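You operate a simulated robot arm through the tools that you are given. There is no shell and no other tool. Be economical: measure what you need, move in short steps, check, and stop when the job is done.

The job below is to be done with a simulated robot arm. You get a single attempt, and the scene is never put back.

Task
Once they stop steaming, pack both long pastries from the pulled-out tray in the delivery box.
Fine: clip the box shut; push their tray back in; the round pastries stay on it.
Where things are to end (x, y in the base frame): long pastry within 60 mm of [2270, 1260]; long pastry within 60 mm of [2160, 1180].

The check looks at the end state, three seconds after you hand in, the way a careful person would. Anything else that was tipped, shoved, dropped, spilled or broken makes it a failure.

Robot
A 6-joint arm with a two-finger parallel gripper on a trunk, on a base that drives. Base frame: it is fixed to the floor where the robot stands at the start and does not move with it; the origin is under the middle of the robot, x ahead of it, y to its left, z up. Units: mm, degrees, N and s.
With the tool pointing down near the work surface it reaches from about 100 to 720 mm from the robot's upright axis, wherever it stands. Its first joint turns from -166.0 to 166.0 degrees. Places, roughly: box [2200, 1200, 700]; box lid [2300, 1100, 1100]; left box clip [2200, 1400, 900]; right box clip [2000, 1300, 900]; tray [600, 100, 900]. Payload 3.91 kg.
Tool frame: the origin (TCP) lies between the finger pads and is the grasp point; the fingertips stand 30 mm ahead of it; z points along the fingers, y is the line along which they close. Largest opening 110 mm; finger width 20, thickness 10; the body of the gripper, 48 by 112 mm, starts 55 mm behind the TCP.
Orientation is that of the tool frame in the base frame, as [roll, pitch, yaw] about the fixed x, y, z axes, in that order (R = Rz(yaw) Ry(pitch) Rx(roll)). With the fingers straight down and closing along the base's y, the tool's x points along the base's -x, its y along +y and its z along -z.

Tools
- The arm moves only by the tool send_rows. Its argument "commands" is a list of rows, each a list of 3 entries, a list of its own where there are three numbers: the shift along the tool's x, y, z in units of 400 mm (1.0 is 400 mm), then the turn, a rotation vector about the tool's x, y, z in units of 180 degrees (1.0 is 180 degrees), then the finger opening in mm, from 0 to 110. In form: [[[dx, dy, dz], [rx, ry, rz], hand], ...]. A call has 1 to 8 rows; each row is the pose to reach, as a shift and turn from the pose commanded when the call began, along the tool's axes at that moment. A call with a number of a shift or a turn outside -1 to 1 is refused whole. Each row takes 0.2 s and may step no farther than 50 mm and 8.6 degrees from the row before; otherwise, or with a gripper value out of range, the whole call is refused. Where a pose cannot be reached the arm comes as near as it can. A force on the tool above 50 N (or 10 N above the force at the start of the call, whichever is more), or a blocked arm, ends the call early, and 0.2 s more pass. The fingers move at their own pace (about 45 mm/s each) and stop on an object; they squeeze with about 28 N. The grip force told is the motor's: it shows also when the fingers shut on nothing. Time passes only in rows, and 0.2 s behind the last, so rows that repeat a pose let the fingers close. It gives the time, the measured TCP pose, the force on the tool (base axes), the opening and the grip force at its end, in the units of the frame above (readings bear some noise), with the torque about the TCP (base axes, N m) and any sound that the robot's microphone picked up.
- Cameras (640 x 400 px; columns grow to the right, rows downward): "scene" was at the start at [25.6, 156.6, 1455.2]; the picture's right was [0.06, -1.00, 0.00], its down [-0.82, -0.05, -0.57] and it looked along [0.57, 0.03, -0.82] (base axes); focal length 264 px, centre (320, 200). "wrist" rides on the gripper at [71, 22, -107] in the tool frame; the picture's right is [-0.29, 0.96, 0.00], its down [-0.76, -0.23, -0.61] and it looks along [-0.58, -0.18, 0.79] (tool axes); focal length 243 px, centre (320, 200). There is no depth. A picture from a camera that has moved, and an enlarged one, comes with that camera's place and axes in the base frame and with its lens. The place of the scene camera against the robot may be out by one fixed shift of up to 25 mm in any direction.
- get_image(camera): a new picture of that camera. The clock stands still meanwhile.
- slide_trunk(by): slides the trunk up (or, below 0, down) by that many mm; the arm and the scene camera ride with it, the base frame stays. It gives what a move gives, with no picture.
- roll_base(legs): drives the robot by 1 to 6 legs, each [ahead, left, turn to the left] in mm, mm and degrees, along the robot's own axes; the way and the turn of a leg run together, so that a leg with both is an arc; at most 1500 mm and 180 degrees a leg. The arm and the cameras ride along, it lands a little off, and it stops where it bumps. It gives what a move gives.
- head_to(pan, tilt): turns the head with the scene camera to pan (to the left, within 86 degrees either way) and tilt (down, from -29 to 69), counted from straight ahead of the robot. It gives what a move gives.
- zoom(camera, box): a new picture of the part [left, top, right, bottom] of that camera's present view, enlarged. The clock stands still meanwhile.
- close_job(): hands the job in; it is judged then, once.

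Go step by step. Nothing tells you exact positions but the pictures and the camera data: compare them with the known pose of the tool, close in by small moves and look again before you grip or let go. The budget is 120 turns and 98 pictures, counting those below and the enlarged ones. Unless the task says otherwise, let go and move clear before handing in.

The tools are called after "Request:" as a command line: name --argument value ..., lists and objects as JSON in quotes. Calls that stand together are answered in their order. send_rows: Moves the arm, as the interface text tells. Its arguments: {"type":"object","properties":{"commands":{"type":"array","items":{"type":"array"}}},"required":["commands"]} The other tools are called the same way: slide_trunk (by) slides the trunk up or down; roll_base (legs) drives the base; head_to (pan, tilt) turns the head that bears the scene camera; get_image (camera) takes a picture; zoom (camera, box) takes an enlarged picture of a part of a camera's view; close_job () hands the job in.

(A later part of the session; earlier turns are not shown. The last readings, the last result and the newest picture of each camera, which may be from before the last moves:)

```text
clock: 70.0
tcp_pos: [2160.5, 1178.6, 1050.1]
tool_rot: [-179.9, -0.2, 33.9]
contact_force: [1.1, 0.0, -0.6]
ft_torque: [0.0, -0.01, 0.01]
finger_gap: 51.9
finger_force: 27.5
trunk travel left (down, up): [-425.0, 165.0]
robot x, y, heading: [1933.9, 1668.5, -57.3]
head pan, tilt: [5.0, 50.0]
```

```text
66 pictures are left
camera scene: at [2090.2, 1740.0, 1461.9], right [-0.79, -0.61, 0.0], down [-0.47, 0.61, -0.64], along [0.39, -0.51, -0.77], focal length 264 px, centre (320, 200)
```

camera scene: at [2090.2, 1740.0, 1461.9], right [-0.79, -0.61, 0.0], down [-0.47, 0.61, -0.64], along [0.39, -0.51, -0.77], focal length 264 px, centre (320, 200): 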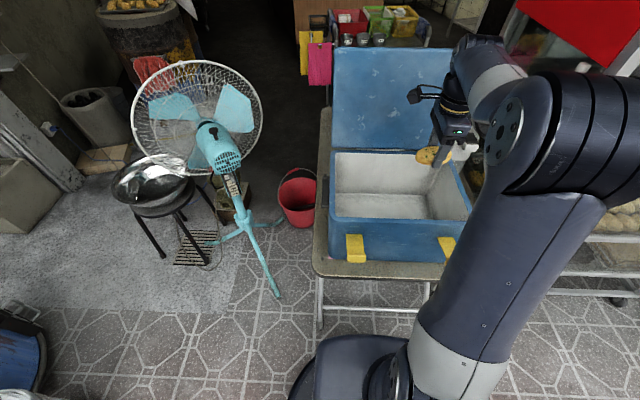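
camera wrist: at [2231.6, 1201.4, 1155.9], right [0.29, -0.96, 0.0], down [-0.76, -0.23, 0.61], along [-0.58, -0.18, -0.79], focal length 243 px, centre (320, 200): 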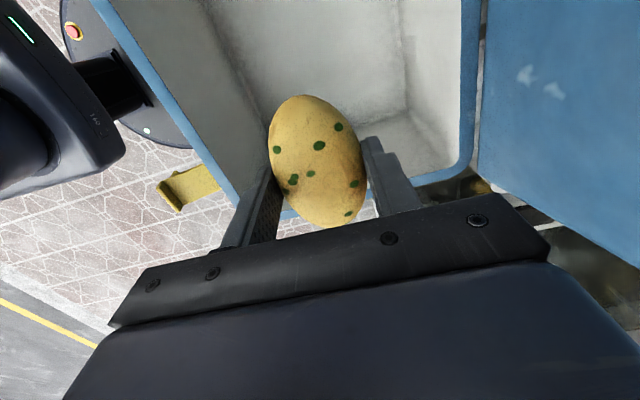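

The targets sit well inside the box (≥95 mm from every wall). I'll lower straight with the trunk by 180 and check.

Request:
slide_trunk --by -180

Request:
get_image --camera "wrist"

Request:
get_image --camera "scene"

```text
clock: 72.0
tcp_pos: [2158.8, 1179.5, 868.4]
tool_rot: [-179.9, -0.2, 34.0]
contact_force: [-0.7, -0.1, -0.5]
ft_torque: [-0.01, -0.01, 0.03]
finger_gap: 51.7
finger_force: 27.6
trunk travel left (down, up): [-245.0, 345.0]
robot x, y, heading: [1934.1, 1671.0, -57.4]
head pan, tilt: [5.0, 50.0]
```

```text
65 pictures are left
camera wrist: at [2231.6, 1201.5, 976.0], right [0.29, -0.96, 0.0], down [-0.76, -0.24, 0.61], along [-0.58, -0.18, -0.79], focal length 243 px, centre (320, 200)
```

wrist: 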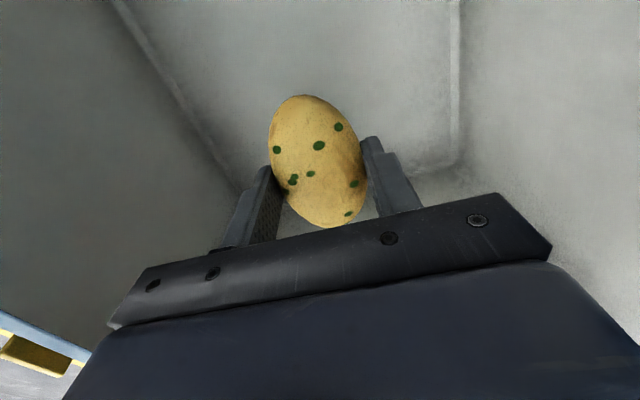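

```text
64 pictures are left
camera scene: at [2090.2, 1740.0, 1282.0], right [-0.79, -0.61, 0.0], down [-0.47, 0.61, -0.64], along [0.39, -0.51, -0.77], focal length 264 px, centre (320, 200)
```

scene: 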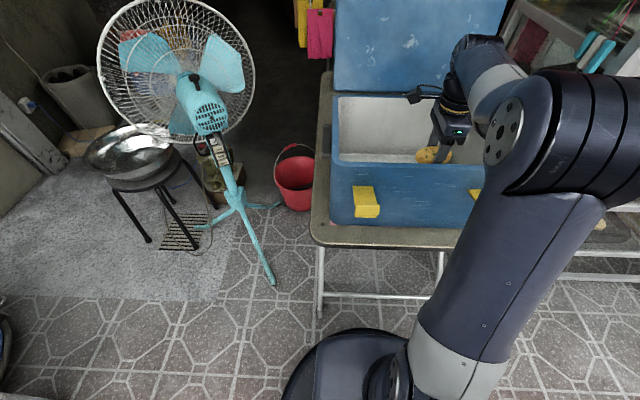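

Floor appears at z≈735–740. I'll lower with the arm to TCP 780 and check.

Request:
send_rows --commands '[[[0, 0, 0.03], [0, 0, 0], 30], [[0, 0, 0.07], [0, 0, 0], 30], [[0, 0, 0.11], [0, 0, 0], 30], [[0, 0, 0.15], [0, 0, 0], 30], [[0, 0, 0.19], [0, 0, 0], 30], [[0, 0, 0.215], [0, 0, 0], 30], [[0, 0, 0.22], [0, 0, 0], 30]]'

Request:
get_image --camera "wrist"

Request:
get_image --camera "scene"

```text
clock: 73.6
tcp_pos: [2161.3, 1180.8, 780.9]
tool_rot: [-179.8, 0.0, 34.0]
contact_force: [0.6, -0.3, 0.9]
ft_torque: [0.01, -0.01, 0.0]
finger_gap: 51.8
finger_force: 28.4
trunk travel left (down, up): [-245.0, 345.0]
robot x, y, heading: [1932.4, 1666.6, -57.5]
head pan, tilt: [5.0, 50.0]
```

```text
63 pictures are left
camera wrist: at [2232.1, 1202.2, 887.4], right [0.29, -0.96, 0.0], down [-0.76, -0.24, 0.61], along [-0.58, -0.18, -0.79], focal length 243 px, centre (320, 200)
```

wrist: 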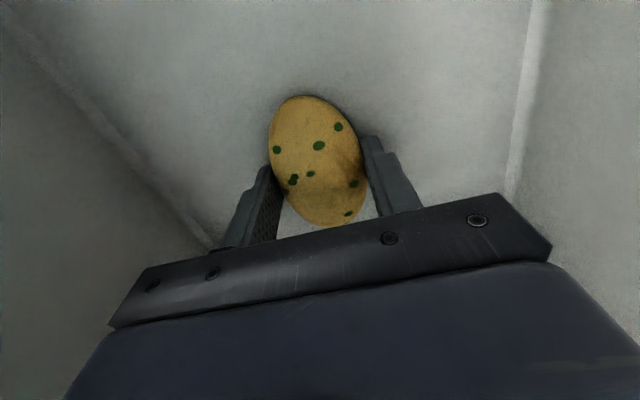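

```text
62 pictures are left
camera scene: at [2090.2, 1740.0, 1281.9], right [-0.79, -0.61, 0.0], down [-0.47, 0.61, -0.64], along [0.39, -0.51, -0.77], focal length 264 px, centre (320, 200)
```

scene: 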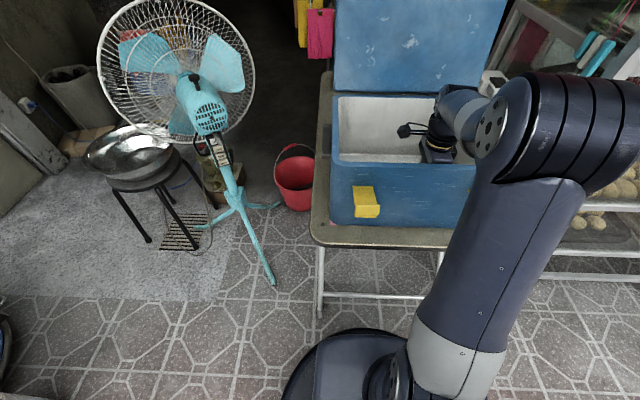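

Floor still a bit below; I'll creep down 2.5 mm per row until it touches.

Request:
send_rows --commands '[[[0, 0, 0.006], [0, 0, 0], 30], [[0, 0, 0.012], [0, 0, 0], 30], [[0, 0, 0.018], [0, 0, 0], 30], [[0, 0, 0.024], [0, 0, 0], 30], [[0, 0, 0.03], [0, 0, 0], 30], [[0, 0, 0.03], [0, 0, 0], 30]]'

```text
clock: 75.1
tcp_pos: [2161.1, 1178.7, 773.3]
tool_rot: [179.5, 0.0, 33.9]
contact_force: [-3.0, 7.7, 19.2]
ft_torque: [0.7, 0.28, 0.04]
finger_gap: 51.8
finger_force: 28.0
trunk travel left (down, up): [-245.0, 345.0]
robot x, y, heading: [1935.3, 1666.9, -57.4]
head pan, tilt: [5.0, 50.0]
stopped in row 6: the force on the tool passed its limit at 51 N (the readings are from after the stop); the commanded pose is now the measured one
```

Touched the floor at about 774. I'll ease up 2 mm and open.

Request:
send_rows --commands '[[[0, 0, -0.005], [0, 0, 0], 30], [[0, 0, -0.005], [0, 0, 0], 60], [[0, 0, -0.005], [0, 0, 0], 70], [[0, 0, -0.005], [0, 0, 0], 78], [[0, 0, -0.005], [0, 0, 0], 78]]'

Request:
get_image --camera "wrist"

```text
clock: 76.3
tcp_pos: [2160.4, 1179.1, 774.5]
tool_rot: [179.7, 0.0, 34.0]
contact_force: [2.2, -2.9, 2.1]
ft_torque: [0.03, 0.02, 0.04]
finger_gap: 76.5
finger_force: 0.0
trunk travel left (down, up): [-245.0, 345.0]
robot x, y, heading: [1936.6, 1670.6, -57.4]
head pan, tilt: [5.0, 50.0]
```

```text
61 pictures are left
camera wrist: at [2232.2, 1201.5, 881.1], right [0.29, -0.96, 0.0], down [-0.76, -0.23, 0.61], along [-0.58, -0.18, -0.8], focal length 243 px, centre (320, 200)
```

wrist: 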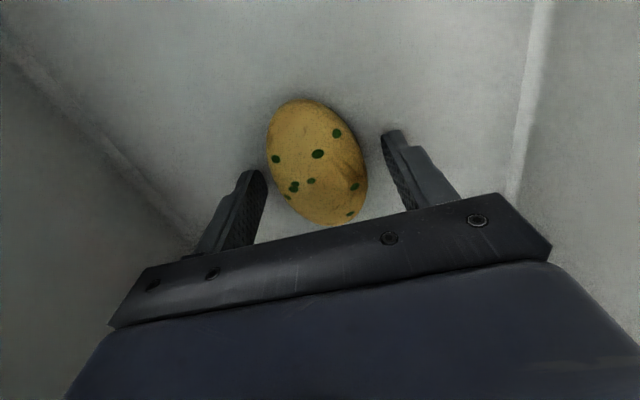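

Released at about [2162, 1181]. Going straight up out of the box, then retracting.

Request:
send_rows --commands '[[[0, 0, -0.02], [0, 0, 0], 78], [[0, 0, -0.06], [0, 0, 0], 78], [[0, 0, -0.12], [0, 0, 0], 78], [[0, 0, -0.18], [0, 0, 0], 78], [[0, 0, -0.23], [0, 0, 0], 78]]'

Request:
slide_trunk --by 180

Request:
get_image --camera "wrist"

Request:
get_image --camera "scene"

```text
clock: 77.5
tcp_pos: [2160.4, 1178.5, 867.0]
tool_rot: [179.8, 0.0, 34.0]
contact_force: [0.6, -0.4, 0.2]
ft_torque: [0.02, -0.03, -0.03]
finger_gap: 78.2
finger_force: 0.1
trunk travel left (down, up): [-245.0, 345.0]
robot x, y, heading: [1936.0, 1671.7, -57.3]
head pan, tilt: [5.0, 50.0]
```

```text
clock: 79.5
tcp_pos: [2160.4, 1179.3, 1047.0]
tool_rot: [179.7, 0.0, 34.0]
contact_force: [0.3, 0.7, -1.0]
ft_torque: [-0.01, 0.01, 0.0]
finger_gap: 78.1
finger_force: 0.1
trunk travel left (down, up): [-425.0, 165.0]
robot x, y, heading: [1934.9, 1665.0, -57.2]
head pan, tilt: [5.0, 50.0]
```

```text
60 pictures are left
camera wrist: at [2231.2, 1201.7, 1153.1], right [0.29, -0.96, 0.01], down [-0.76, -0.23, 0.61], along [-0.58, -0.18, -0.8], focal length 243 px, centre (320, 200)
```

wrist: 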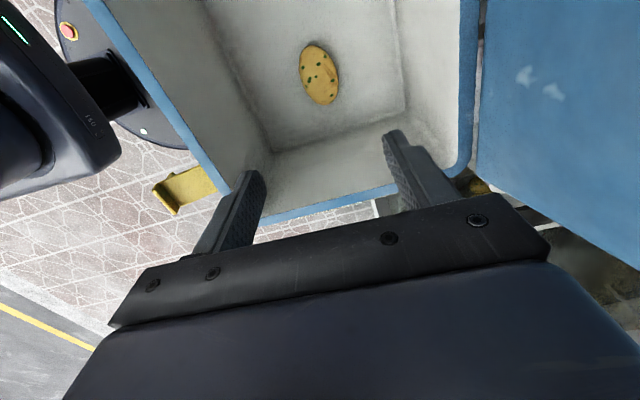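

```text
59 pictures are left
camera scene: at [2090.3, 1739.9, 1461.9], right [-0.79, -0.61, 0.0], down [-0.47, 0.61, -0.64], along [0.39, -0.51, -0.77], focal length 264 px, centre (320, 200)
```

scene: 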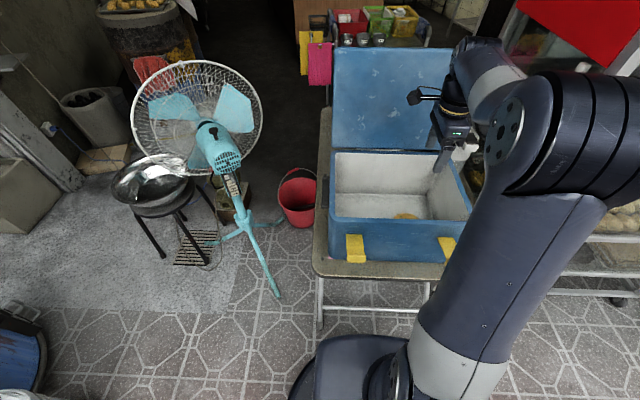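

Pastry one lies at about [2164, 1180]. I'll swing the arm back and return to the tray.

Request:
send_rows --commands '[[[0.02, -0.05, 0], [0, 0, -0.047], 90], [[0.06, -0.13, 0], [0, 0, -0.094], 90], [[0.1, -0.22, 0], [0, 0, -0.141], 90], [[0.14, -0.31, 0], [0, 0, -0.188], 90], [[0.18, -0.4, 0], [0, 0, -0.235], 90], [[0.22, -0.48, 0], [0, 0, -0.282], 90], [[0.26, -0.55, 0], [0, 0, -0.329], 90], [[0.2826, -0.6025, 0], [0, 0, -0.376], 90]]'

Request:
roll_base --legs '[[0, 0, 57.3], [-1500, 40, 0], [-530, 0, 0]]'

```text
clock: 81.3
tcp_pos: [2117.5, 1441.9, 1046.0]
tool_rot: [180.0, 0.2, 101.7]
contact_force: [-0.1, -0.1, 0.9]
ft_torque: [-0.01, 0.02, -0.02]
finger_gap: 89.8
finger_force: 0.0
trunk travel left (down, up): [-425.0, 165.0]
robot x, y, heading: [1934.5, 1669.1, -57.3]
head pan, tilt: [5.0, 50.0]
```

```text
refused: leg 2 is longer than a leg can be; nothing moved
```

Request:
roll_base --legs '[[0, 0, 57.3], [-1480, 30, 0], [-550, 0, 0]]'

```text
clock: 93.8
tcp_pos: [214.2, 1765.6, 1045.4]
tool_rot: [180.0, 0.3, 157.4]
contact_force: [0.1, -0.1, -0.3]
ft_torque: [0.0, -0.01, -0.03]
finger_gap: 90.3
finger_force: 0.0
trunk travel left (down, up): [-425.0, 165.0]
robot x, y, heading: [-77.1, 1739.5, -1.4]
head pan, tilt: [5.0, 50.0]
```

Request:
roll_base --legs '[[0, 0, 1.4], [0, -1480, 0], [0, -110, 0], [70, 0, 0]]'

Request:
head_to --pan 3 --tilt 55

Request:
get_image --camera "scene"

Request:
get_image --camera "wrist"

```text
clock: 102.9
tcp_pos: [290.1, 190.1, 1045.8]
tool_rot: [-179.9, 0.3, 159.5]
contact_force: [0.5, 0.6, -0.9]
ft_torque: [-0.02, -0.04, 0.02]
finger_gap: 90.0
finger_force: 0.1
trunk travel left (down, up): [-425.0, 165.0]
robot x, y, heading: [1.7, 154.0, 0.5]
head pan, tilt: [5.0, 50.0]
```

```text
clock: 103.6
tcp_pos: [290.7, 190.6, 1045.4]
tool_rot: [-180.0, 0.3, 159.4]
contact_force: [-0.5, -0.6, 0.4]
ft_torque: [-0.01, 0.01, -0.01]
finger_gap: 89.8
finger_force: 0.0
trunk travel left (down, up): [-425.0, 165.0]
robot x, y, heading: [-3.1, 155.4, 0.6]
head pan, tilt: [3.0, 55.0]
```

```text
58 pictures are left
camera scene: at [24.0, 310.8, 1455.5], right [0.06, -1.0, 0.0], down [-0.82, -0.05, -0.57], along [0.57, 0.03, -0.82], focal length 264 px, centre (320, 200)
```

scene: 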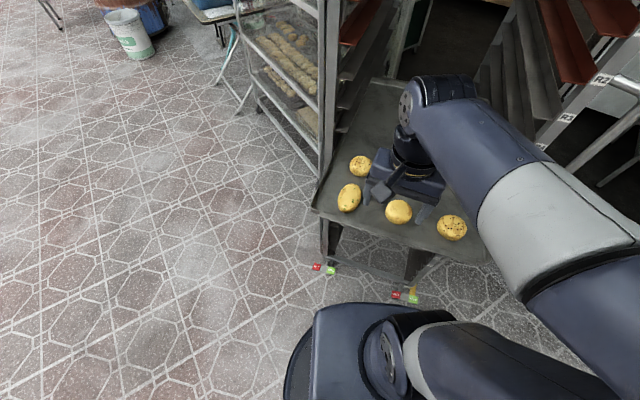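

```text
57 pictures are left
camera wrist: at [231.0, 236.0, 1152.1], right [0.61, 0.79, 0.0], down [0.63, -0.48, 0.61], along [0.49, -0.37, -0.79], focal length 243 px, centre (320, 200)
```

wrist: 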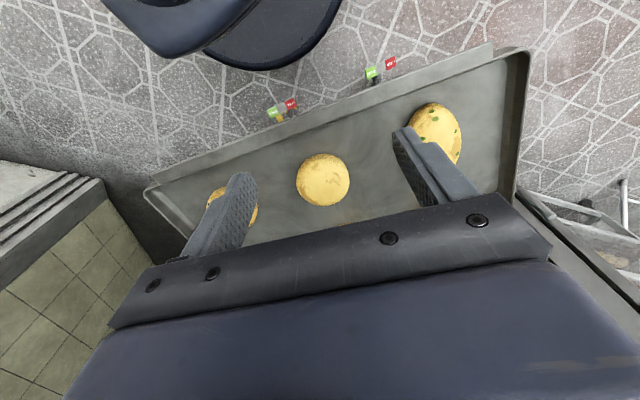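

Request:
send_rows --commands '[[[-0.06, 0.09, 0], [0, 0, 0], 76], [[-0.12, 0.18, 0], [0, 0, 0], 76], [[-0.165, 0.27, 0], [0, 0, 0], 76], [[-0.165, 0.27, 0.06], [0, 0, 0], 76], [[-0.165, 0.27, 0.11], [0, 0, 0], 76], [[-0.165, 0.27, 0.11], [0, 0, 0], 76]]'

Request:
get_image --camera "wrist"

```text
clock: 105.0
tcp_pos: [391.9, 268.4, 1001.0]
tool_rot: [179.8, 0.2, 159.4]
contact_force: [0.1, 0.5, 0.1]
ft_torque: [-0.02, 0.0, 0.01]
finger_gap: 75.9
finger_force: 0.0
trunk travel left (down, up): [-425.0, 165.0]
robot x, y, heading: [-1.1, 154.8, 0.4]
head pan, tilt: [3.0, 55.0]
```

```text
56 pictures are left
camera wrist: at [332.1, 313.9, 1108.7], right [0.61, 0.79, 0.0], down [0.63, -0.48, 0.61], along [0.49, -0.37, -0.79], focal length 243 px, centre (320, 200)
```

wrist: 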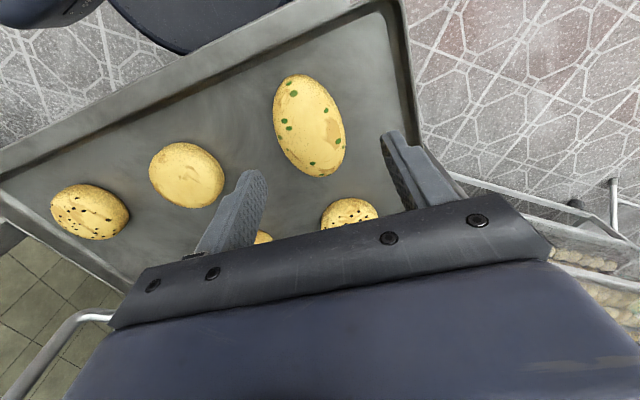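

Request:
send_rows --commands '[[[0.009, -0.019, 0.05], [0, 0, 0], 72], [[0.009, -0.019, 0.1], [0, 0, 0], 72], [[0.009, -0.019, 0.1225], [0, 0, 0], 72], [[0.009, -0.019, 0.1225], [0, 0, 0], 72]]'

Request:
get_image --camera "wrist"

```text
clock: 106.0
tcp_pos: [384.4, 261.8, 952.8]
tool_rot: [179.9, 0.3, 159.4]
contact_force: [-0.8, 0.1, -0.3]
ft_torque: [-0.01, 0.02, -0.01]
finger_gap: 72.4
finger_force: 0.0
trunk travel left (down, up): [-425.0, 165.0]
robot x, y, heading: [1.5, 157.6, 0.3]
head pan, tilt: [3.0, 55.0]
```

```text
55 pictures are left
camera wrist: at [325.4, 307.3, 1058.7], right [0.61, 0.79, 0.0], down [0.63, -0.48, 0.61], along [0.49, -0.37, -0.79], focal length 243 px, centre (320, 200)
```

wrist: 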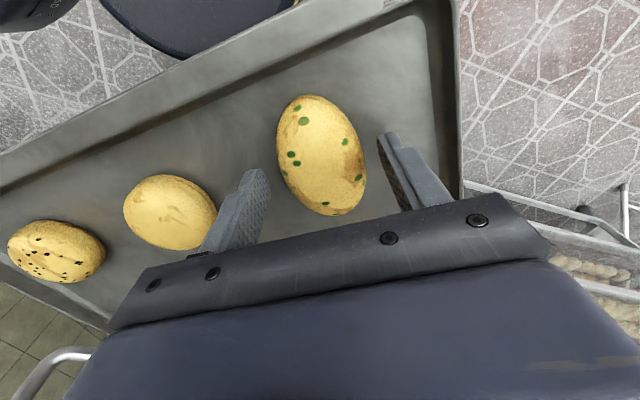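

Well aligned. Creeping down to the tray surface.

Request:
send_rows --commands '[[[0, 0, 0.012], [0, 0, 0], 72], [[0, 0, 0.022], [0, 0, 0], 72], [[0, 0, 0.03], [0, 0, 0], 72], [[0, 0, 0.036], [0, 0, 0], 72], [[0, 0, 0.042], [0, 0, 0], 72], [[0, 0, 0.047], [0, 0, 0], 72], [[0, 0, 0.052], [0, 0, 0], 72], [[0, 0, 0.057], [0, 0, 0], 72]]'

```text
clock: 107.8
tcp_pos: [385.4, 262.1, 931.1]
tool_rot: [179.8, 0.3, 159.4]
contact_force: [-0.9, 1.3, 3.5]
ft_torque: [0.13, -0.06, 0.04]
finger_gap: 72.3
finger_force: 0.0
trunk travel left (down, up): [-425.0, 165.0]
robot x, y, heading: [0.4, 153.5, 0.5]
head pan, tilt: [3.0, 55.0]
```

Light contact (3.5 N) at 931. Closing here and lifting gently.

Request:
send_rows --commands '[[[0, 0, 0.002], [0, 0, 0], 60], [[0, 0, 0.002], [0, 0, 0], 48], [[0, 0, 0.002], [0, 0, 0], 38], [[0, 0, 0.002], [0, 0, 0], 30], [[0, 0, 0.002], [0, 0, 0], 30], [[0, 0, 0.002], [0, 0, 0], 30], [[0, 0, 0.002], [0, 0, 0], 30]]'

Request:
send_rows --commands '[[[0, 0, -0.003], [0, 0, 0], 30], [[0, 0, -0.008], [0, 0, 0], 30], [[0, 0, -0.014], [0, 0, 0], 30], [[0, 0, -0.022], [0, 0, 0], 30], [[0, 0, -0.03], [0, 0, 0], 30], [[0, 0, -0.045], [0, 0, 0], 30], [[0, 0, -0.065], [0, 0, 0], 30], [[0, 0, -0.085], [0, 0, 0], 30]]'

Request:
get_image --camera "wrist"

```text
clock: 109.4
tcp_pos: [385.7, 262.2, 930.3]
tool_rot: [179.8, 0.4, 159.4]
contact_force: [0.9, 1.7, 3.0]
ft_torque: [0.07, -0.08, 0.03]
finger_gap: 52.2
finger_force: 27.5
trunk travel left (down, up): [-425.0, 165.0]
robot x, y, heading: [1.6, 153.3, 0.5]
head pan, tilt: [3.0, 55.0]
```

```text
clock: 111.2
tcp_pos: [384.3, 262.1, 964.5]
tool_rot: [179.9, 0.3, 159.3]
contact_force: [0.5, 0.1, -0.6]
ft_torque: [0.01, 0.04, -0.02]
finger_gap: 52.0
finger_force: 27.9
trunk travel left (down, up): [-425.0, 165.0]
robot x, y, heading: [-1.3, 154.5, 0.4]
head pan, tilt: [3.0, 55.0]
```

```text
54 pictures are left
camera wrist: at [324.8, 308.7, 1070.2], right [0.61, 0.79, 0.0], down [0.63, -0.48, 0.61], along [0.49, -0.37, -0.79], focal length 243 px, centre (320, 200)
```

wrist: 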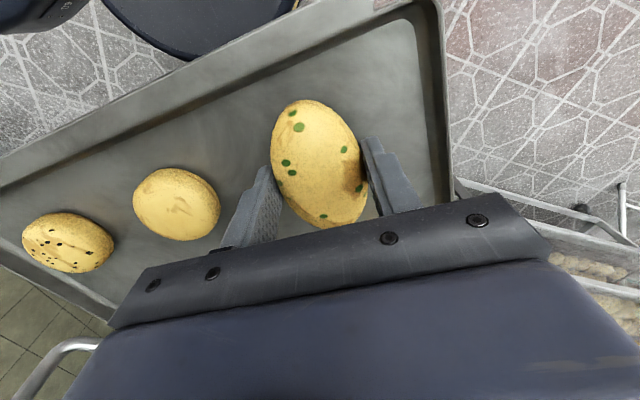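

Held. Lifting on and retracting, then driving back to the box.

Request:
send_rows --commands '[[[0, 0, -0.015], [0, 0, 0], 30], [[0, 0, -0.045], [0, 0, 0], 30], [[0, 0, -0.09], [0, 0, 0], 30], [[0, 0, -0.14], [0, 0, 0], 30], [[0, 0, -0.18], [0, 0, 0], 30], [[0, 0, -0.205], [0, 0, 0], 30], [[0, 0, -0.21], [0, 0, 0], 30]]'

Request:
send_rows --commands '[[[0.01, -0.015, 0], [0, 0, 0], 30], [[0.03, -0.047, 0], [0, 0, 0], 30], [[0.06, -0.094, 0], [0, 0, 0], 30], [[0.09, -0.141, 0], [0, 0, 0], 30], [[0.12, -0.188, 0], [0, 0, 0], 30], [[0.145, -0.23, 0], [0, 0, 0], 30], [[0.159, -0.252, 0], [0, 0, 0], 30], [[0.159, -0.252, 0], [0, 0, 0], 30]]'

Request:
roll_base --legs '[[-100, 0, 0], [0, 1480, 0], [0, 40, 0], [1000, 0, 0]]'

Request:
get_image --camera "wrist"

```text
clock: 112.8
tcp_pos: [383.7, 262.5, 1049.5]
tool_rot: [179.9, 0.3, 159.4]
contact_force: [0.8, 0.2, -1.3]
ft_torque: [0.0, 0.03, 0.01]
finger_gap: 52.0
finger_force: 28.1
trunk travel left (down, up): [-425.0, 165.0]
robot x, y, heading: [3.1, 153.0, 0.5]
head pan, tilt: [3.0, 55.0]
```

```text
clock: 114.6
tcp_pos: [289.2, 188.7, 1047.4]
tool_rot: [180.0, 0.3, 159.4]
contact_force: [-0.9, -0.2, -0.8]
ft_torque: [0.0, -0.01, -0.02]
finger_gap: 51.9
finger_force: 27.8
trunk travel left (down, up): [-425.0, 165.0]
robot x, y, heading: [-1.0, 150.3, 0.4]
head pan, tilt: [3.0, 55.0]
```

```text
clock: 127.9
tcp_pos: [1180.1, 1690.9, 1047.2]
tool_rot: [180.0, 0.3, 158.6]
contact_force: [0.8, 0.3, -0.4]
ft_torque: [0.02, 0.02, -0.03]
finger_gap: 51.9
finger_force: 28.3
trunk travel left (down, up): [-425.0, 165.0]
robot x, y, heading: [889.0, 1657.6, -0.5]
head pan, tilt: [3.0, 55.0]
```

```text
53 pictures are left
camera wrist: at [1122.5, 1737.4, 1153.7], right [0.62, 0.78, 0.0], down [0.62, -0.49, 0.61], along [0.48, -0.38, -0.79], focal length 243 px, centre (320, 200)
```

wrist: 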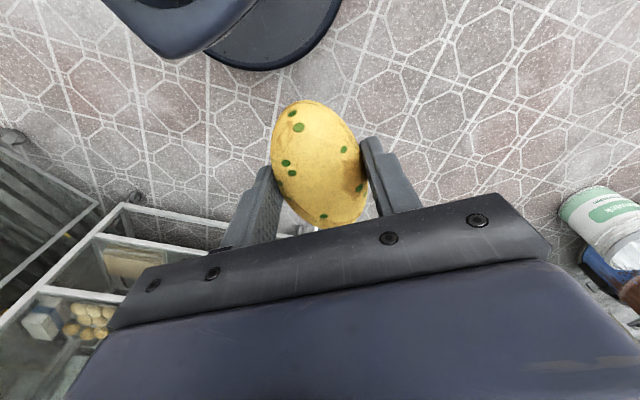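

Still held. Driving on to the same spot before the box.

Request:
roll_base --legs '[[1045, 20, 0], [0, 0, -56.8]]'

Request:
head_to --pan 5 --tilt 50

Request:
zoom --camera "scene" --box '[300, 120, 500, 290]'

```text
clock: 135.8
tcp_pos: [2134.3, 1470.4, 1046.5]
tool_rot: [179.9, 0.2, 104.4]
contact_force: [-0.1, 0.0, -0.4]
ft_torque: [0.0, 0.02, -0.01]
finger_gap: 52.0
finger_force: 28.4
trunk travel left (down, up): [-425.0, 165.0]
robot x, y, heading: [1940.3, 1685.3, -54.6]
head pan, tilt: [3.0, 55.0]
```

```text
clock: 136.4
tcp_pos: [2133.7, 1471.2, 1046.4]
tool_rot: [-180.0, 0.4, 104.4]
contact_force: [0.3, -0.8, 0.0]
ft_torque: [0.0, -0.01, 0.01]
finger_gap: 51.7
finger_force: 28.5
trunk travel left (down, up): [-425.0, 165.0]
robot x, y, heading: [1942.4, 1686.3, -54.7]
head pan, tilt: [5.0, 50.0]
```

```text
2.35 times, centred on (400, 205) of scene
camera zoom: at [2092.4, 1765.9, 1461.9], right [-0.76, -0.65, 0.0], down [-0.5, 0.58, -0.64], along [0.42, -0.49, -0.77], focal length 620 px, centre (132, 188)
```

zoom: 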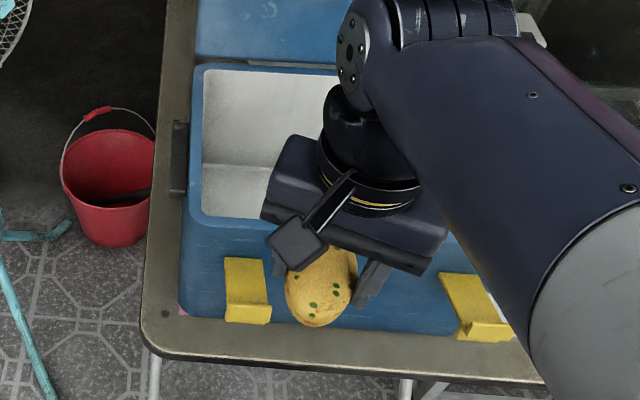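

I'll place this one at about [2263, 1251] with the gripper turned as it is now, which keeps the wrist camera clear of the left wall.

Request:
send_rows --commands '[[[-0.03, 0.008, 0], [0, 0, 0.003], 30], [[-0.1, 0.028, 0], [0, 0, 0.008], 30], [[-0.19, 0.053, 0], [0, 0, 0.012], 30], [[-0.3, 0.084, 0], [0, 0, 0.016], 30], [[-0.41, 0.115, 0], [0, 0, 0.02], 30], [[-0.51, 0.143, 0], [0, 0, 0.024], 30], [[-0.58, 0.163, 0], [0, 0, 0.024], 30], [[-0.615, 0.1725, 0], [0, 0, 0.024], 30]]'

Request:
slide_trunk --by -120

Request:
get_image --camera "wrist"

Request:
get_image --camera "scene"

```text
clock: 138.2
tcp_pos: [2262.6, 1248.9, 1049.9]
tool_rot: [180.0, 0.4, 100.0]
contact_force: [-0.3, 0.7, 0.6]
ft_torque: [0.01, -0.01, -0.02]
finger_gap: 52.1
finger_force: 28.6
trunk travel left (down, up): [-425.0, 165.0]
robot x, y, heading: [1942.6, 1685.0, -54.5]
head pan, tilt: [5.0, 50.0]
```

```text
clock: 139.7
tcp_pos: [2262.1, 1248.7, 930.5]
tool_rot: [179.9, 0.3, 100.1]
contact_force: [-0.7, -0.8, -0.4]
ft_torque: [-0.02, -0.01, 0.01]
finger_gap: 51.7
finger_force: 28.3
trunk travel left (down, up): [-305.0, 285.0]
robot x, y, heading: [1939.2, 1688.8, -54.7]
head pan, tilt: [5.0, 50.0]
```

```text
51 pictures are left
camera wrist: at [2271.2, 1324.1, 1036.1], right [0.99, -0.12, 0.0], down [-0.1, -0.79, 0.61], along [-0.07, -0.61, -0.79], focal length 243 px, centre (320, 200)
```

wrist: 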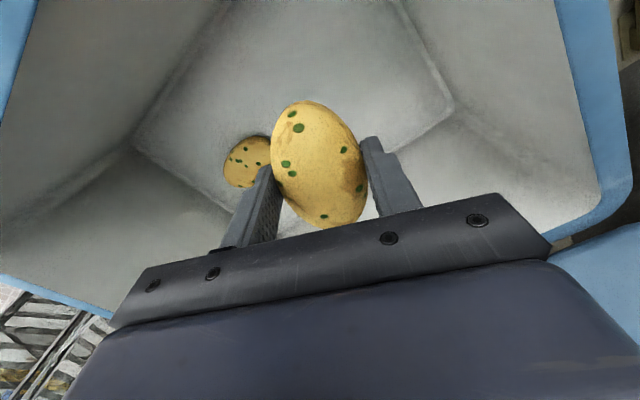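

```text
50 pictures are left
camera scene: at [2092.5, 1765.8, 1342.0], right [-0.76, -0.65, 0.0], down [-0.5, 0.58, -0.64], along [0.42, -0.49, -0.77], focal length 264 px, centre (320, 200)
```

scene: 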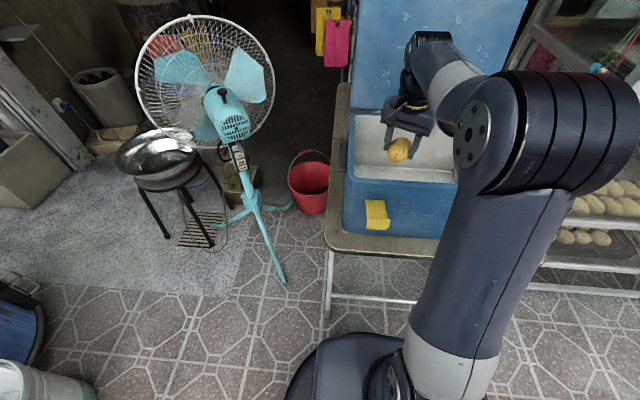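

All clear. Lowering with the arm into the box.

Request:
send_rows --commands '[[[0, 0, 0.03], [0, 0, 0], 30], [[0, 0, 0.08], [0, 0, 0], 30], [[0, 0, 0.14], [0, 0, 0], 30], [[0, 0, 0.2], [0, 0, 0], 30], [[0, 0, 0.26], [0, 0, 0], 30], [[0, 0, 0.32], [0, 0, 0], 30], [[0, 0, 0.36], [0, 0, 0], 30], [[0, 0, 0.375], [0, 0, 0], 30]]'

Request:
get_image --camera "wrist"

```text
clock: 141.5
tcp_pos: [2262.9, 1248.8, 778.0]
tool_rot: [179.9, 0.3, 100.1]
contact_force: [0.1, 0.4, -1.2]
ft_torque: [-0.03, 0.0, 0.02]
finger_gap: 51.9
finger_force: 28.2
trunk travel left (down, up): [-305.0, 285.0]
robot x, y, heading: [1934.8, 1688.5, -54.6]
head pan, tilt: [5.0, 50.0]
```

```text
49 pictures are left
camera wrist: at [2272.1, 1323.4, 885.2], right [0.99, -0.12, 0.0], down [-0.1, -0.79, 0.61], along [-0.07, -0.61, -0.79], focal length 243 px, centre (320, 200)
```

wrist: 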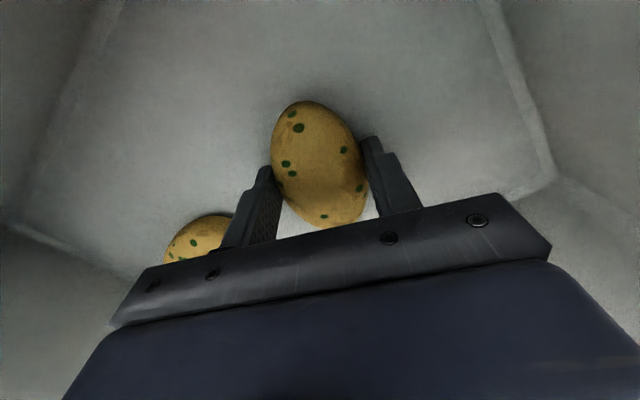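

Request:
send_rows --commands '[[[0, 0, 0.004], [0, 0, 0], 30], [[0, 0, 0.008], [0, 0, 0], 30], [[0, 0, 0.011], [0, 0, 0], 30], [[0, 0, 0.011], [0, 0, 0], 30]]'

Request:
send_rows --commands '[[[0, 0, 0], [0, 0, 0], 56], [[0, 0, 0], [0, 0, 0], 62], [[0, 0, 0], [0, 0, 0], 66], [[0, 0, 0], [0, 0, 0], 66]]'

Request:
get_image --camera "wrist"

```text
clock: 142.5
tcp_pos: [2262.3, 1248.7, 776.2]
tool_rot: [179.8, 0.4, 100.1]
contact_force: [0.8, 0.4, 12.0]
ft_torque: [0.41, 0.08, 0.0]
finger_gap: 51.9
finger_force: 27.5
trunk travel left (down, up): [-305.0, 285.0]
robot x, y, heading: [1937.2, 1690.4, -54.6]
head pan, tilt: [5.0, 50.0]
```

```text
clock: 143.5
tcp_pos: [2263.0, 1249.0, 775.6]
tool_rot: [179.9, 0.3, 100.1]
contact_force: [0.1, 0.3, -0.7]
ft_torque: [0.02, 0.03, -0.02]
finger_gap: 65.9
finger_force: 0.0
trunk travel left (down, up): [-305.0, 285.0]
robot x, y, heading: [1937.1, 1686.3, -54.6]
head pan, tilt: [5.0, 50.0]
```

```text
48 pictures are left
camera wrist: at [2271.8, 1323.6, 881.4], right [0.99, -0.12, 0.0], down [-0.1, -0.79, 0.61], along [-0.07, -0.61, -0.79], focal length 243 px, centre (320, 200)
```

wrist: 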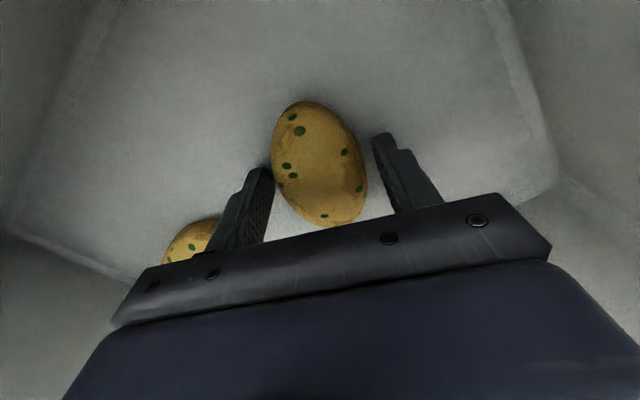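

Released. Rising straight up out of the box.

Request:
send_rows --commands '[[[0, 0, -0.02], [0, 0, 0], 66], [[0, 0, -0.07], [0, 0, 0], 66], [[0, 0, -0.14], [0, 0, 0], 66], [[0, 0, -0.22], [0, 0, 0], 66], [[0, 0, -0.3], [0, 0, 0], 66], [[0, 0, -0.38], [0, 0, 0], 66]]'

Request:
slide_trunk --by 120

Request:
get_image --camera "wrist"

Request:
zoom --camera "scene" --box '[300, 20, 520, 290]'

```text
clock: 144.9
tcp_pos: [2264.7, 1249.0, 927.8]
tool_rot: [179.9, 0.3, 100.1]
contact_force: [0.5, -0.2, -0.4]
ft_torque: [0.0, 0.02, 0.03]
finger_gap: 65.9
finger_force: 0.1
trunk travel left (down, up): [-305.0, 285.0]
robot x, y, heading: [1935.2, 1688.0, -54.3]
head pan, tilt: [5.0, 50.0]
```

```text
clock: 146.4
tcp_pos: [2264.1, 1247.8, 1046.7]
tool_rot: [179.9, 0.3, 100.0]
contact_force: [1.0, 0.7, 0.1]
ft_torque: [0.02, -0.02, -0.03]
finger_gap: 65.8
finger_force: 0.1
trunk travel left (down, up): [-425.0, 165.0]
robot x, y, heading: [1943.0, 1688.1, -54.9]
head pan, tilt: [5.0, 50.0]
```

```text
47 pictures are left
camera wrist: at [2272.8, 1323.9, 1154.1], right [0.99, -0.12, 0.0], down [-0.1, -0.79, 0.61], along [-0.07, -0.61, -0.79], focal length 243 px, centre (320, 200)
```

wrist: 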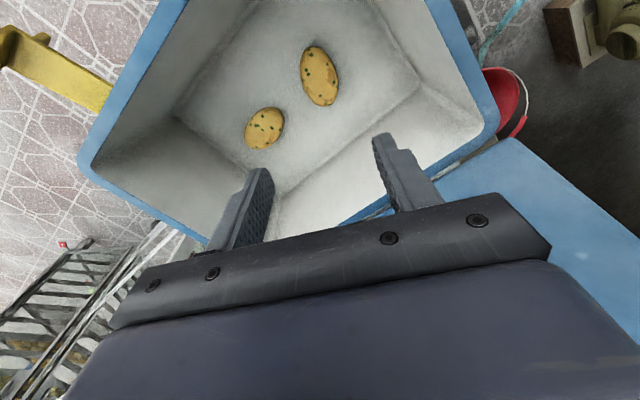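

```text
1.48 times, centred on (410, 155) of scene
camera zoom: at [2092.5, 1765.8, 1461.9], right [-0.76, -0.65, 0.0], down [-0.5, 0.58, -0.64], along [0.42, -0.49, -0.77], focal length 391 px, centre (187, 267)
```

zoom: 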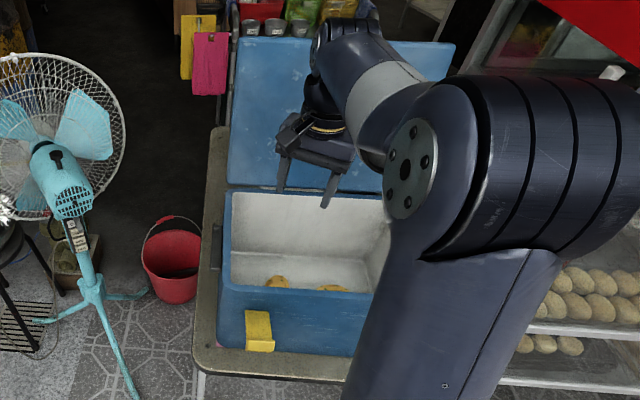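

Both pastries lie in the box. Next the lid: it leans back ~15° past vertical, top edge near z≈1200. I'll raise the trunk and arm, turn the gripper so its fingers close across the lid edge, and look.

Request:
slide_trunk --by 160

Request:
send_rows --commands '[[[0.03, 0, -0.03], [0, 0, 0.046], 90], [[0.06, 0, -0.06], [0, 0, 0.092], 90], [[0.1, 0, -0.09], [0, 0, 0.138], 90], [[0.1, 0, -0.12], [0, 0, 0.184], 90], [[0.1, 0, -0.15], [0, 0, 0.23], 90], [[0.1, 0, -0.16], [0, 0, 0.276], 90], [[0.1, 0, -0.16], [0, 0, 0.322], 90], [[0.1, 0, -0.16], [0, 0, 0.368], 90]]'

Request:
get_image --camera "wrist"

Request:
get_image --camera "scene"

```text
clock: 148.3
tcp_pos: [2263.5, 1248.7, 1208.4]
tool_rot: [179.9, 0.3, 100.1]
contact_force: [-0.9, 0.7, -0.4]
ft_torque: [0.01, -0.01, 0.01]
finger_gap: 66.0
finger_force: 0.0
trunk travel left (down, up): [-585.0, 5.0]
robot x, y, heading: [1937.5, 1688.1, -54.6]
head pan, tilt: [5.0, 50.0]
```

```text
clock: 150.1
tcp_pos: [2256.7, 1288.9, 1271.5]
tool_rot: [179.7, 0.0, 33.7]
contact_force: [0.6, 1.4, 0.1]
ft_torque: [-0.02, 0.04, 0.01]
finger_gap: 89.7
finger_force: 0.0
trunk travel left (down, up): [-585.0, 5.0]
robot x, y, heading: [1939.6, 1688.8, -54.6]
head pan, tilt: [5.0, 50.0]
```

```text
45 pictures are left
camera wrist: at [2328.4, 1311.0, 1378.6], right [0.29, -0.96, 0.01], down [-0.76, -0.23, 0.61], along [-0.58, -0.18, -0.8], focal length 243 px, centre (320, 200)
```

wrist: 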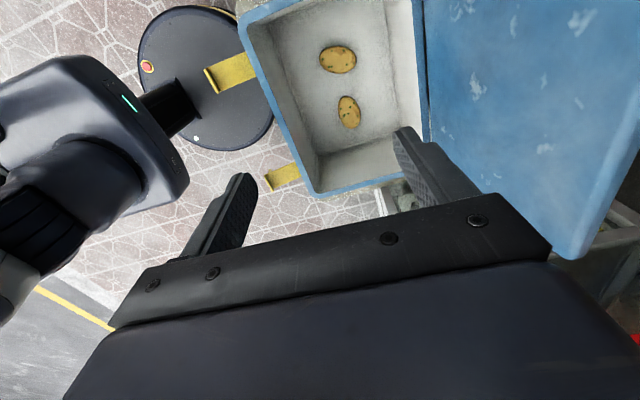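

```text
44 pictures are left
camera scene: at [2092.5, 1765.8, 1621.9], right [-0.76, -0.65, 0.0], down [-0.5, 0.58, -0.64], along [0.42, -0.49, -0.77], focal length 264 px, centre (320, 200)
```

scene: 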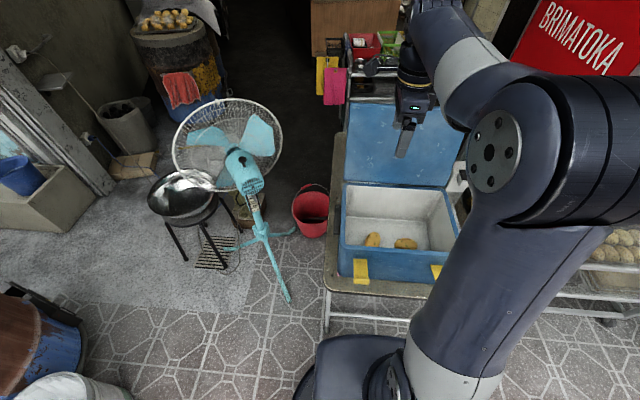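

The lid's free edge is at about 428 mm behind the street-side reference (z≈1180). I'll roll 75 mm closer so the gripper can reach over it.

Request:
roll_base --legs '[[75, 0, -2]]'

Request:
head_to --pan 5 --tilt 40

Request:
get_image --camera "scene"

```text
clock: 151.1
tcp_pos: [2286.2, 1213.9, 1271.4]
tool_rot: [179.8, 0.0, 31.8]
contact_force: [0.0, 0.8, -1.0]
ft_torque: [0.02, 0.0, -0.01]
finger_gap: 90.2
finger_force: 0.0
trunk travel left (down, up): [-585.0, 5.0]
robot x, y, heading: [1980.8, 1627.2, -56.7]
head pan, tilt: [5.0, 50.0]
```

```text
clock: 151.8
tcp_pos: [2285.2, 1215.6, 1271.6]
tool_rot: [179.7, 0.1, 31.9]
contact_force: [-0.1, 0.4, -0.4]
ft_torque: [-0.01, -0.01, 0.02]
finger_gap: 90.1
finger_force: 0.0
trunk travel left (down, up): [-585.0, 5.0]
robot x, y, heading: [1985.6, 1624.4, -56.6]
head pan, tilt: [5.0, 40.0]
```

```text
43 pictures are left
camera scene: at [2143.1, 1692.0, 1636.1], right [-0.78, -0.62, 0.0], down [-0.4, 0.5, -0.77], along [0.48, -0.6, -0.64], focal length 264 px, centre (320, 200)
```

scene: 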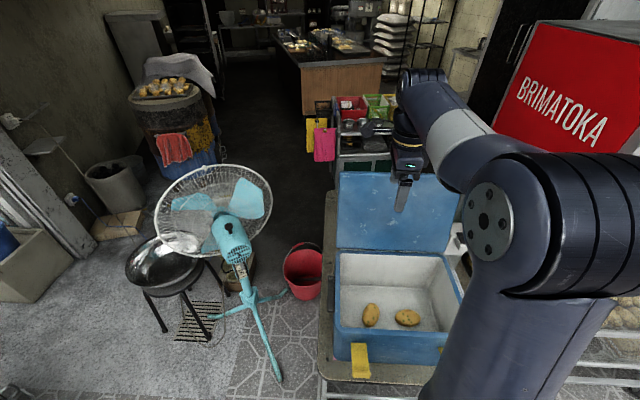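

Request:
send_rows --commands '[[[-0.02, 0.09, 0], [0, 0, -0.009], 110], [[-0.05, 0.19, 0], [0, 0, -0.009], 110], [[-0.08, 0.29, 0], [0, 0, -0.009], 110], [[-0.1, 0.38, 0], [0, 0, -0.009], 110], [[-0.1045, 0.478, 0], [0, 0, -0.009], 110], [[-0.1045, 0.478, 0], [0, 0, -0.009], 110]]'

Request:
get_image --camera "wrist"

Request:
zoom --camera "scene" --box '[320, 40, 500, 270]'

```text
clock: 153.2
tcp_pos: [2344.2, 1044.3, 1258.8]
tool_rot: [179.2, 0.0, 33.4]
contact_force: [-0.2, 0.1, 0.6]
ft_torque: [-0.03, -0.02, 0.01]
finger_gap: 110.0
finger_force: 0.0
out of reach, approached as far as the arm can: row 5, 6
trunk travel left (down, up): [-585.0, 5.0]
robot x, y, heading: [1984.0, 1623.9, -56.2]
head pan, tilt: [5.0, 40.0]
```

```text
42 pictures are left
camera wrist: at [2415.7, 1068.3, 1367.1], right [0.28, -0.96, 0.02], down [-0.77, -0.22, 0.6], along [-0.58, -0.18, -0.8], focal length 243 px, centre (320, 200)
```

wrist: 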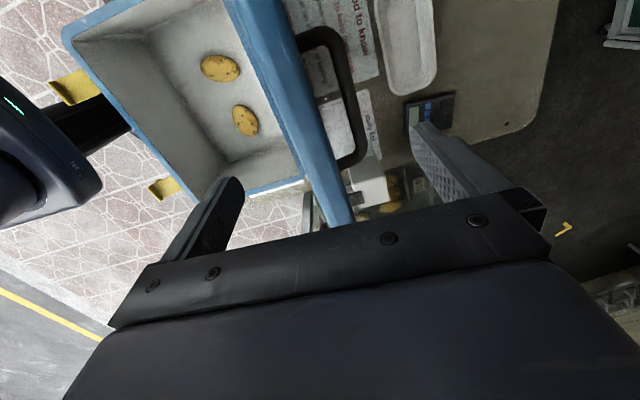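

```text
1.74 times, centred on (410, 155) of scene
camera zoom: at [2142.7, 1692.5, 1636.1], right [-0.78, -0.62, 0.0], down [-0.4, 0.5, -0.77], along [0.48, -0.6, -0.64], focal length 459 px, centre (164, 278)
```

zoom: 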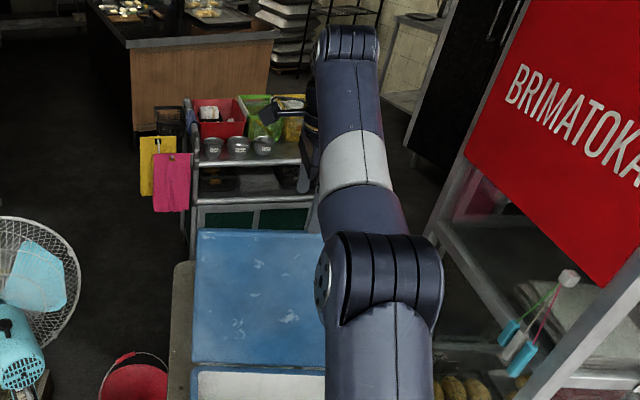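

The lid edge stands between the open fingers, with a carry handle lower down on its back. I'll lower by the trunk 60 mm to straddle the edge.

Request:
slide_trunk --by -65

Request:
get_image --camera "wrist"

```text
clock: 154.3
tcp_pos: [2345.8, 1044.5, 1195.0]
tool_rot: [179.1, 0.0, 33.4]
contact_force: [0.4, 0.5, 0.1]
ft_torque: [-0.01, 0.0, -0.03]
finger_gap: 109.9
finger_force: 0.1
trunk travel left (down, up): [-520.0, 70.0]
robot x, y, heading: [1980.9, 1621.0, -56.6]
head pan, tilt: [5.0, 40.0]
```

```text
40 pictures are left
camera wrist: at [2416.0, 1068.0, 1301.9], right [0.28, -0.96, 0.02], down [-0.77, -0.22, 0.6], along [-0.58, -0.18, -0.8], focal length 243 px, centre (320, 200)
```

wrist: 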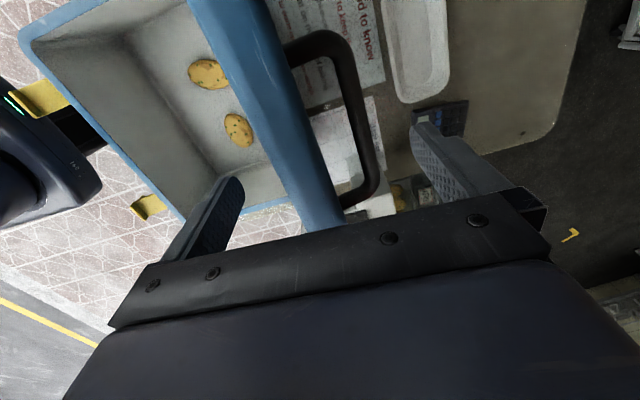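

The lid's edge is between the fingers, nearer the front one. I'll centre on it and narrow to 60 mm as a loose cage.

Request:
send_rows --commands '[[[0, -0.03, 0], [0, 0, 0], 100], [[0, -0.045, 0], [0, 0, 0], 85], [[0, -0.045, 0], [0, 0, 0], 72], [[0, -0.045, 0], [0, 0, 0], 64], [[0, -0.045, 0], [0, 0, 0], 64]]'

Request:
get_image --camera "wrist"

```text
clock: 155.5
tcp_pos: [2335.7, 1060.7, 1193.8]
tool_rot: [179.1, 0.0, 33.4]
contact_force: [0.4, -0.2, 0.3]
ft_torque: [-0.02, 0.01, 0.01]
finger_gap: 64.1
finger_force: 0.1
trunk travel left (down, up): [-520.0, 70.0]
robot x, y, heading: [1982.1, 1623.6, -56.7]
head pan, tilt: [5.0, 40.0]
```

```text
39 pictures are left
camera wrist: at [2405.8, 1083.3, 1301.7], right [0.28, -0.96, 0.01], down [-0.77, -0.22, 0.6], along [-0.58, -0.18, -0.8], focal length 243 px, centre (320, 200)
```

wrist: 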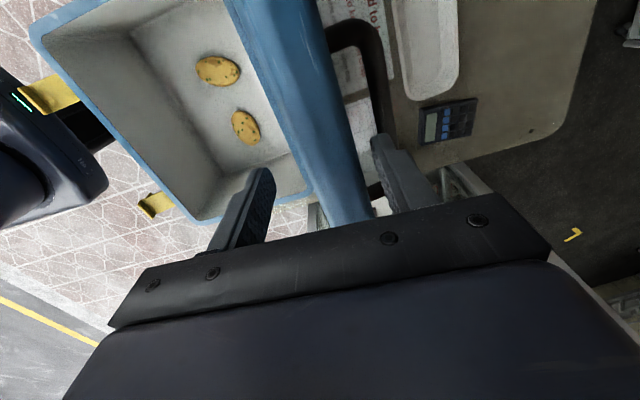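

Caged. Now I'll pull the edge forward slowly, toward vertical.

Request:
send_rows --commands '[[[0, -0.03, 0], [0, 0, 0], 64], [[0, -0.06, -0.004], [0, 0, 0], 64], [[0, -0.09, -0.008], [0, 0, 0], 64], [[0, -0.12, -0.012], [0, 0, 0], 64], [[0, -0.15, -0.014], [0, 0, 0], 64], [[0, -0.18, -0.014], [0, 0, 0], 64]]'

Request:
get_image --camera "wrist"

```text
clock: 156.9
tcp_pos: [2294.5, 1118.9, 1199.1]
tool_rot: [179.1, 0.1, 33.4]
contact_force: [0.2, -0.4, -0.5]
ft_torque: [0.05, 0.0, -0.01]
finger_gap: 64.0
finger_force: 0.0
trunk travel left (down, up): [-520.0, 70.0]
robot x, y, heading: [1981.1, 1625.4, -56.6]
head pan, tilt: [5.0, 40.0]
```

```text
38 pictures are left
camera wrist: at [2366.2, 1143.0, 1306.3], right [0.28, -0.96, 0.02], down [-0.77, -0.22, 0.6], along [-0.58, -0.18, -0.8], focal length 243 px, centre (320, 200)
```

wrist: 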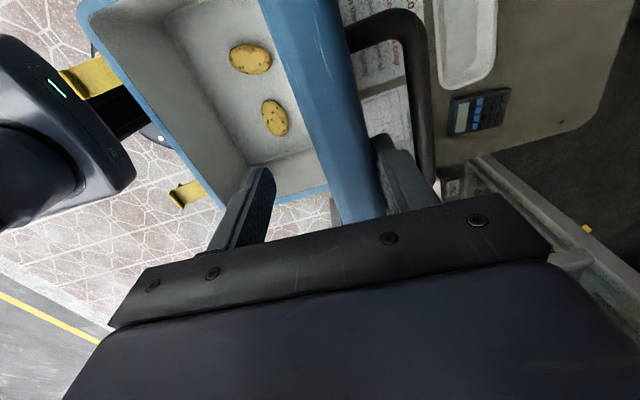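

The lid follows, now about vertical. I'll keep it loosely caged and swing the tool with it along the hinge arc, tilting as it goes.

Request:
send_rows --commands '[[[0, -0.0065, -0.003], [-0.022, 0, 0], 58], [[0, -0.055, 0.0025], [-0.044, 0, 0], 54], [[0, -0.1035, 0.01], [-0.067, 0, 0], 54], [[0, -0.151, 0.0225], [-0.089, 0, 0], 54], [[0, -0.198, 0.0375], [-0.111, 0, 0], 54], [[0, -0.243, 0.056], [-0.133, 0, 0], 54], [[0, -0.2875, 0.0775], [-0.156, 0, 0], 54], [[0, -0.33, 0.1025], [-0.178, 0, 0], 54]]'

Request:
get_image --camera "wrist"

Request:
get_image --camera "scene"

```text
clock: 158.7
tcp_pos: [2222.2, 1229.1, 1155.2]
tool_rot: [146.9, 0.0, 33.4]
contact_force: [0.1, 0.2, -0.9]
ft_torque: [-0.03, 0.0, 0.04]
finger_gap: 54.4
finger_force: 0.4
trunk travel left (down, up): [-520.0, 70.0]
robot x, y, heading: [1982.2, 1624.7, -56.6]
head pan, tilt: [5.0, 40.0]
```

```text
37 pictures are left
camera wrist: at [2261.2, 1302.9, 1257.4], right [0.2, -0.83, 0.52], down [-0.92, 0.02, 0.38], along [-0.33, -0.56, -0.76], focal length 243 px, centre (320, 200)
```

wrist: 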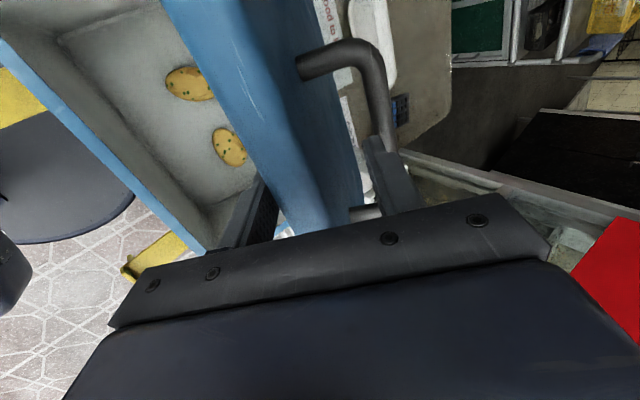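

```text
36 pictures are left
camera scene: at [2142.9, 1692.2, 1571.1], right [-0.78, -0.62, 0.0], down [-0.4, 0.5, -0.77], along [0.48, -0.6, -0.64], focal length 264 px, centre (320, 200)
```

scene: 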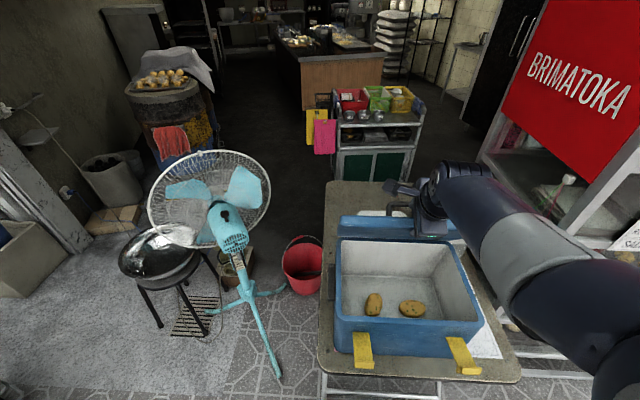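

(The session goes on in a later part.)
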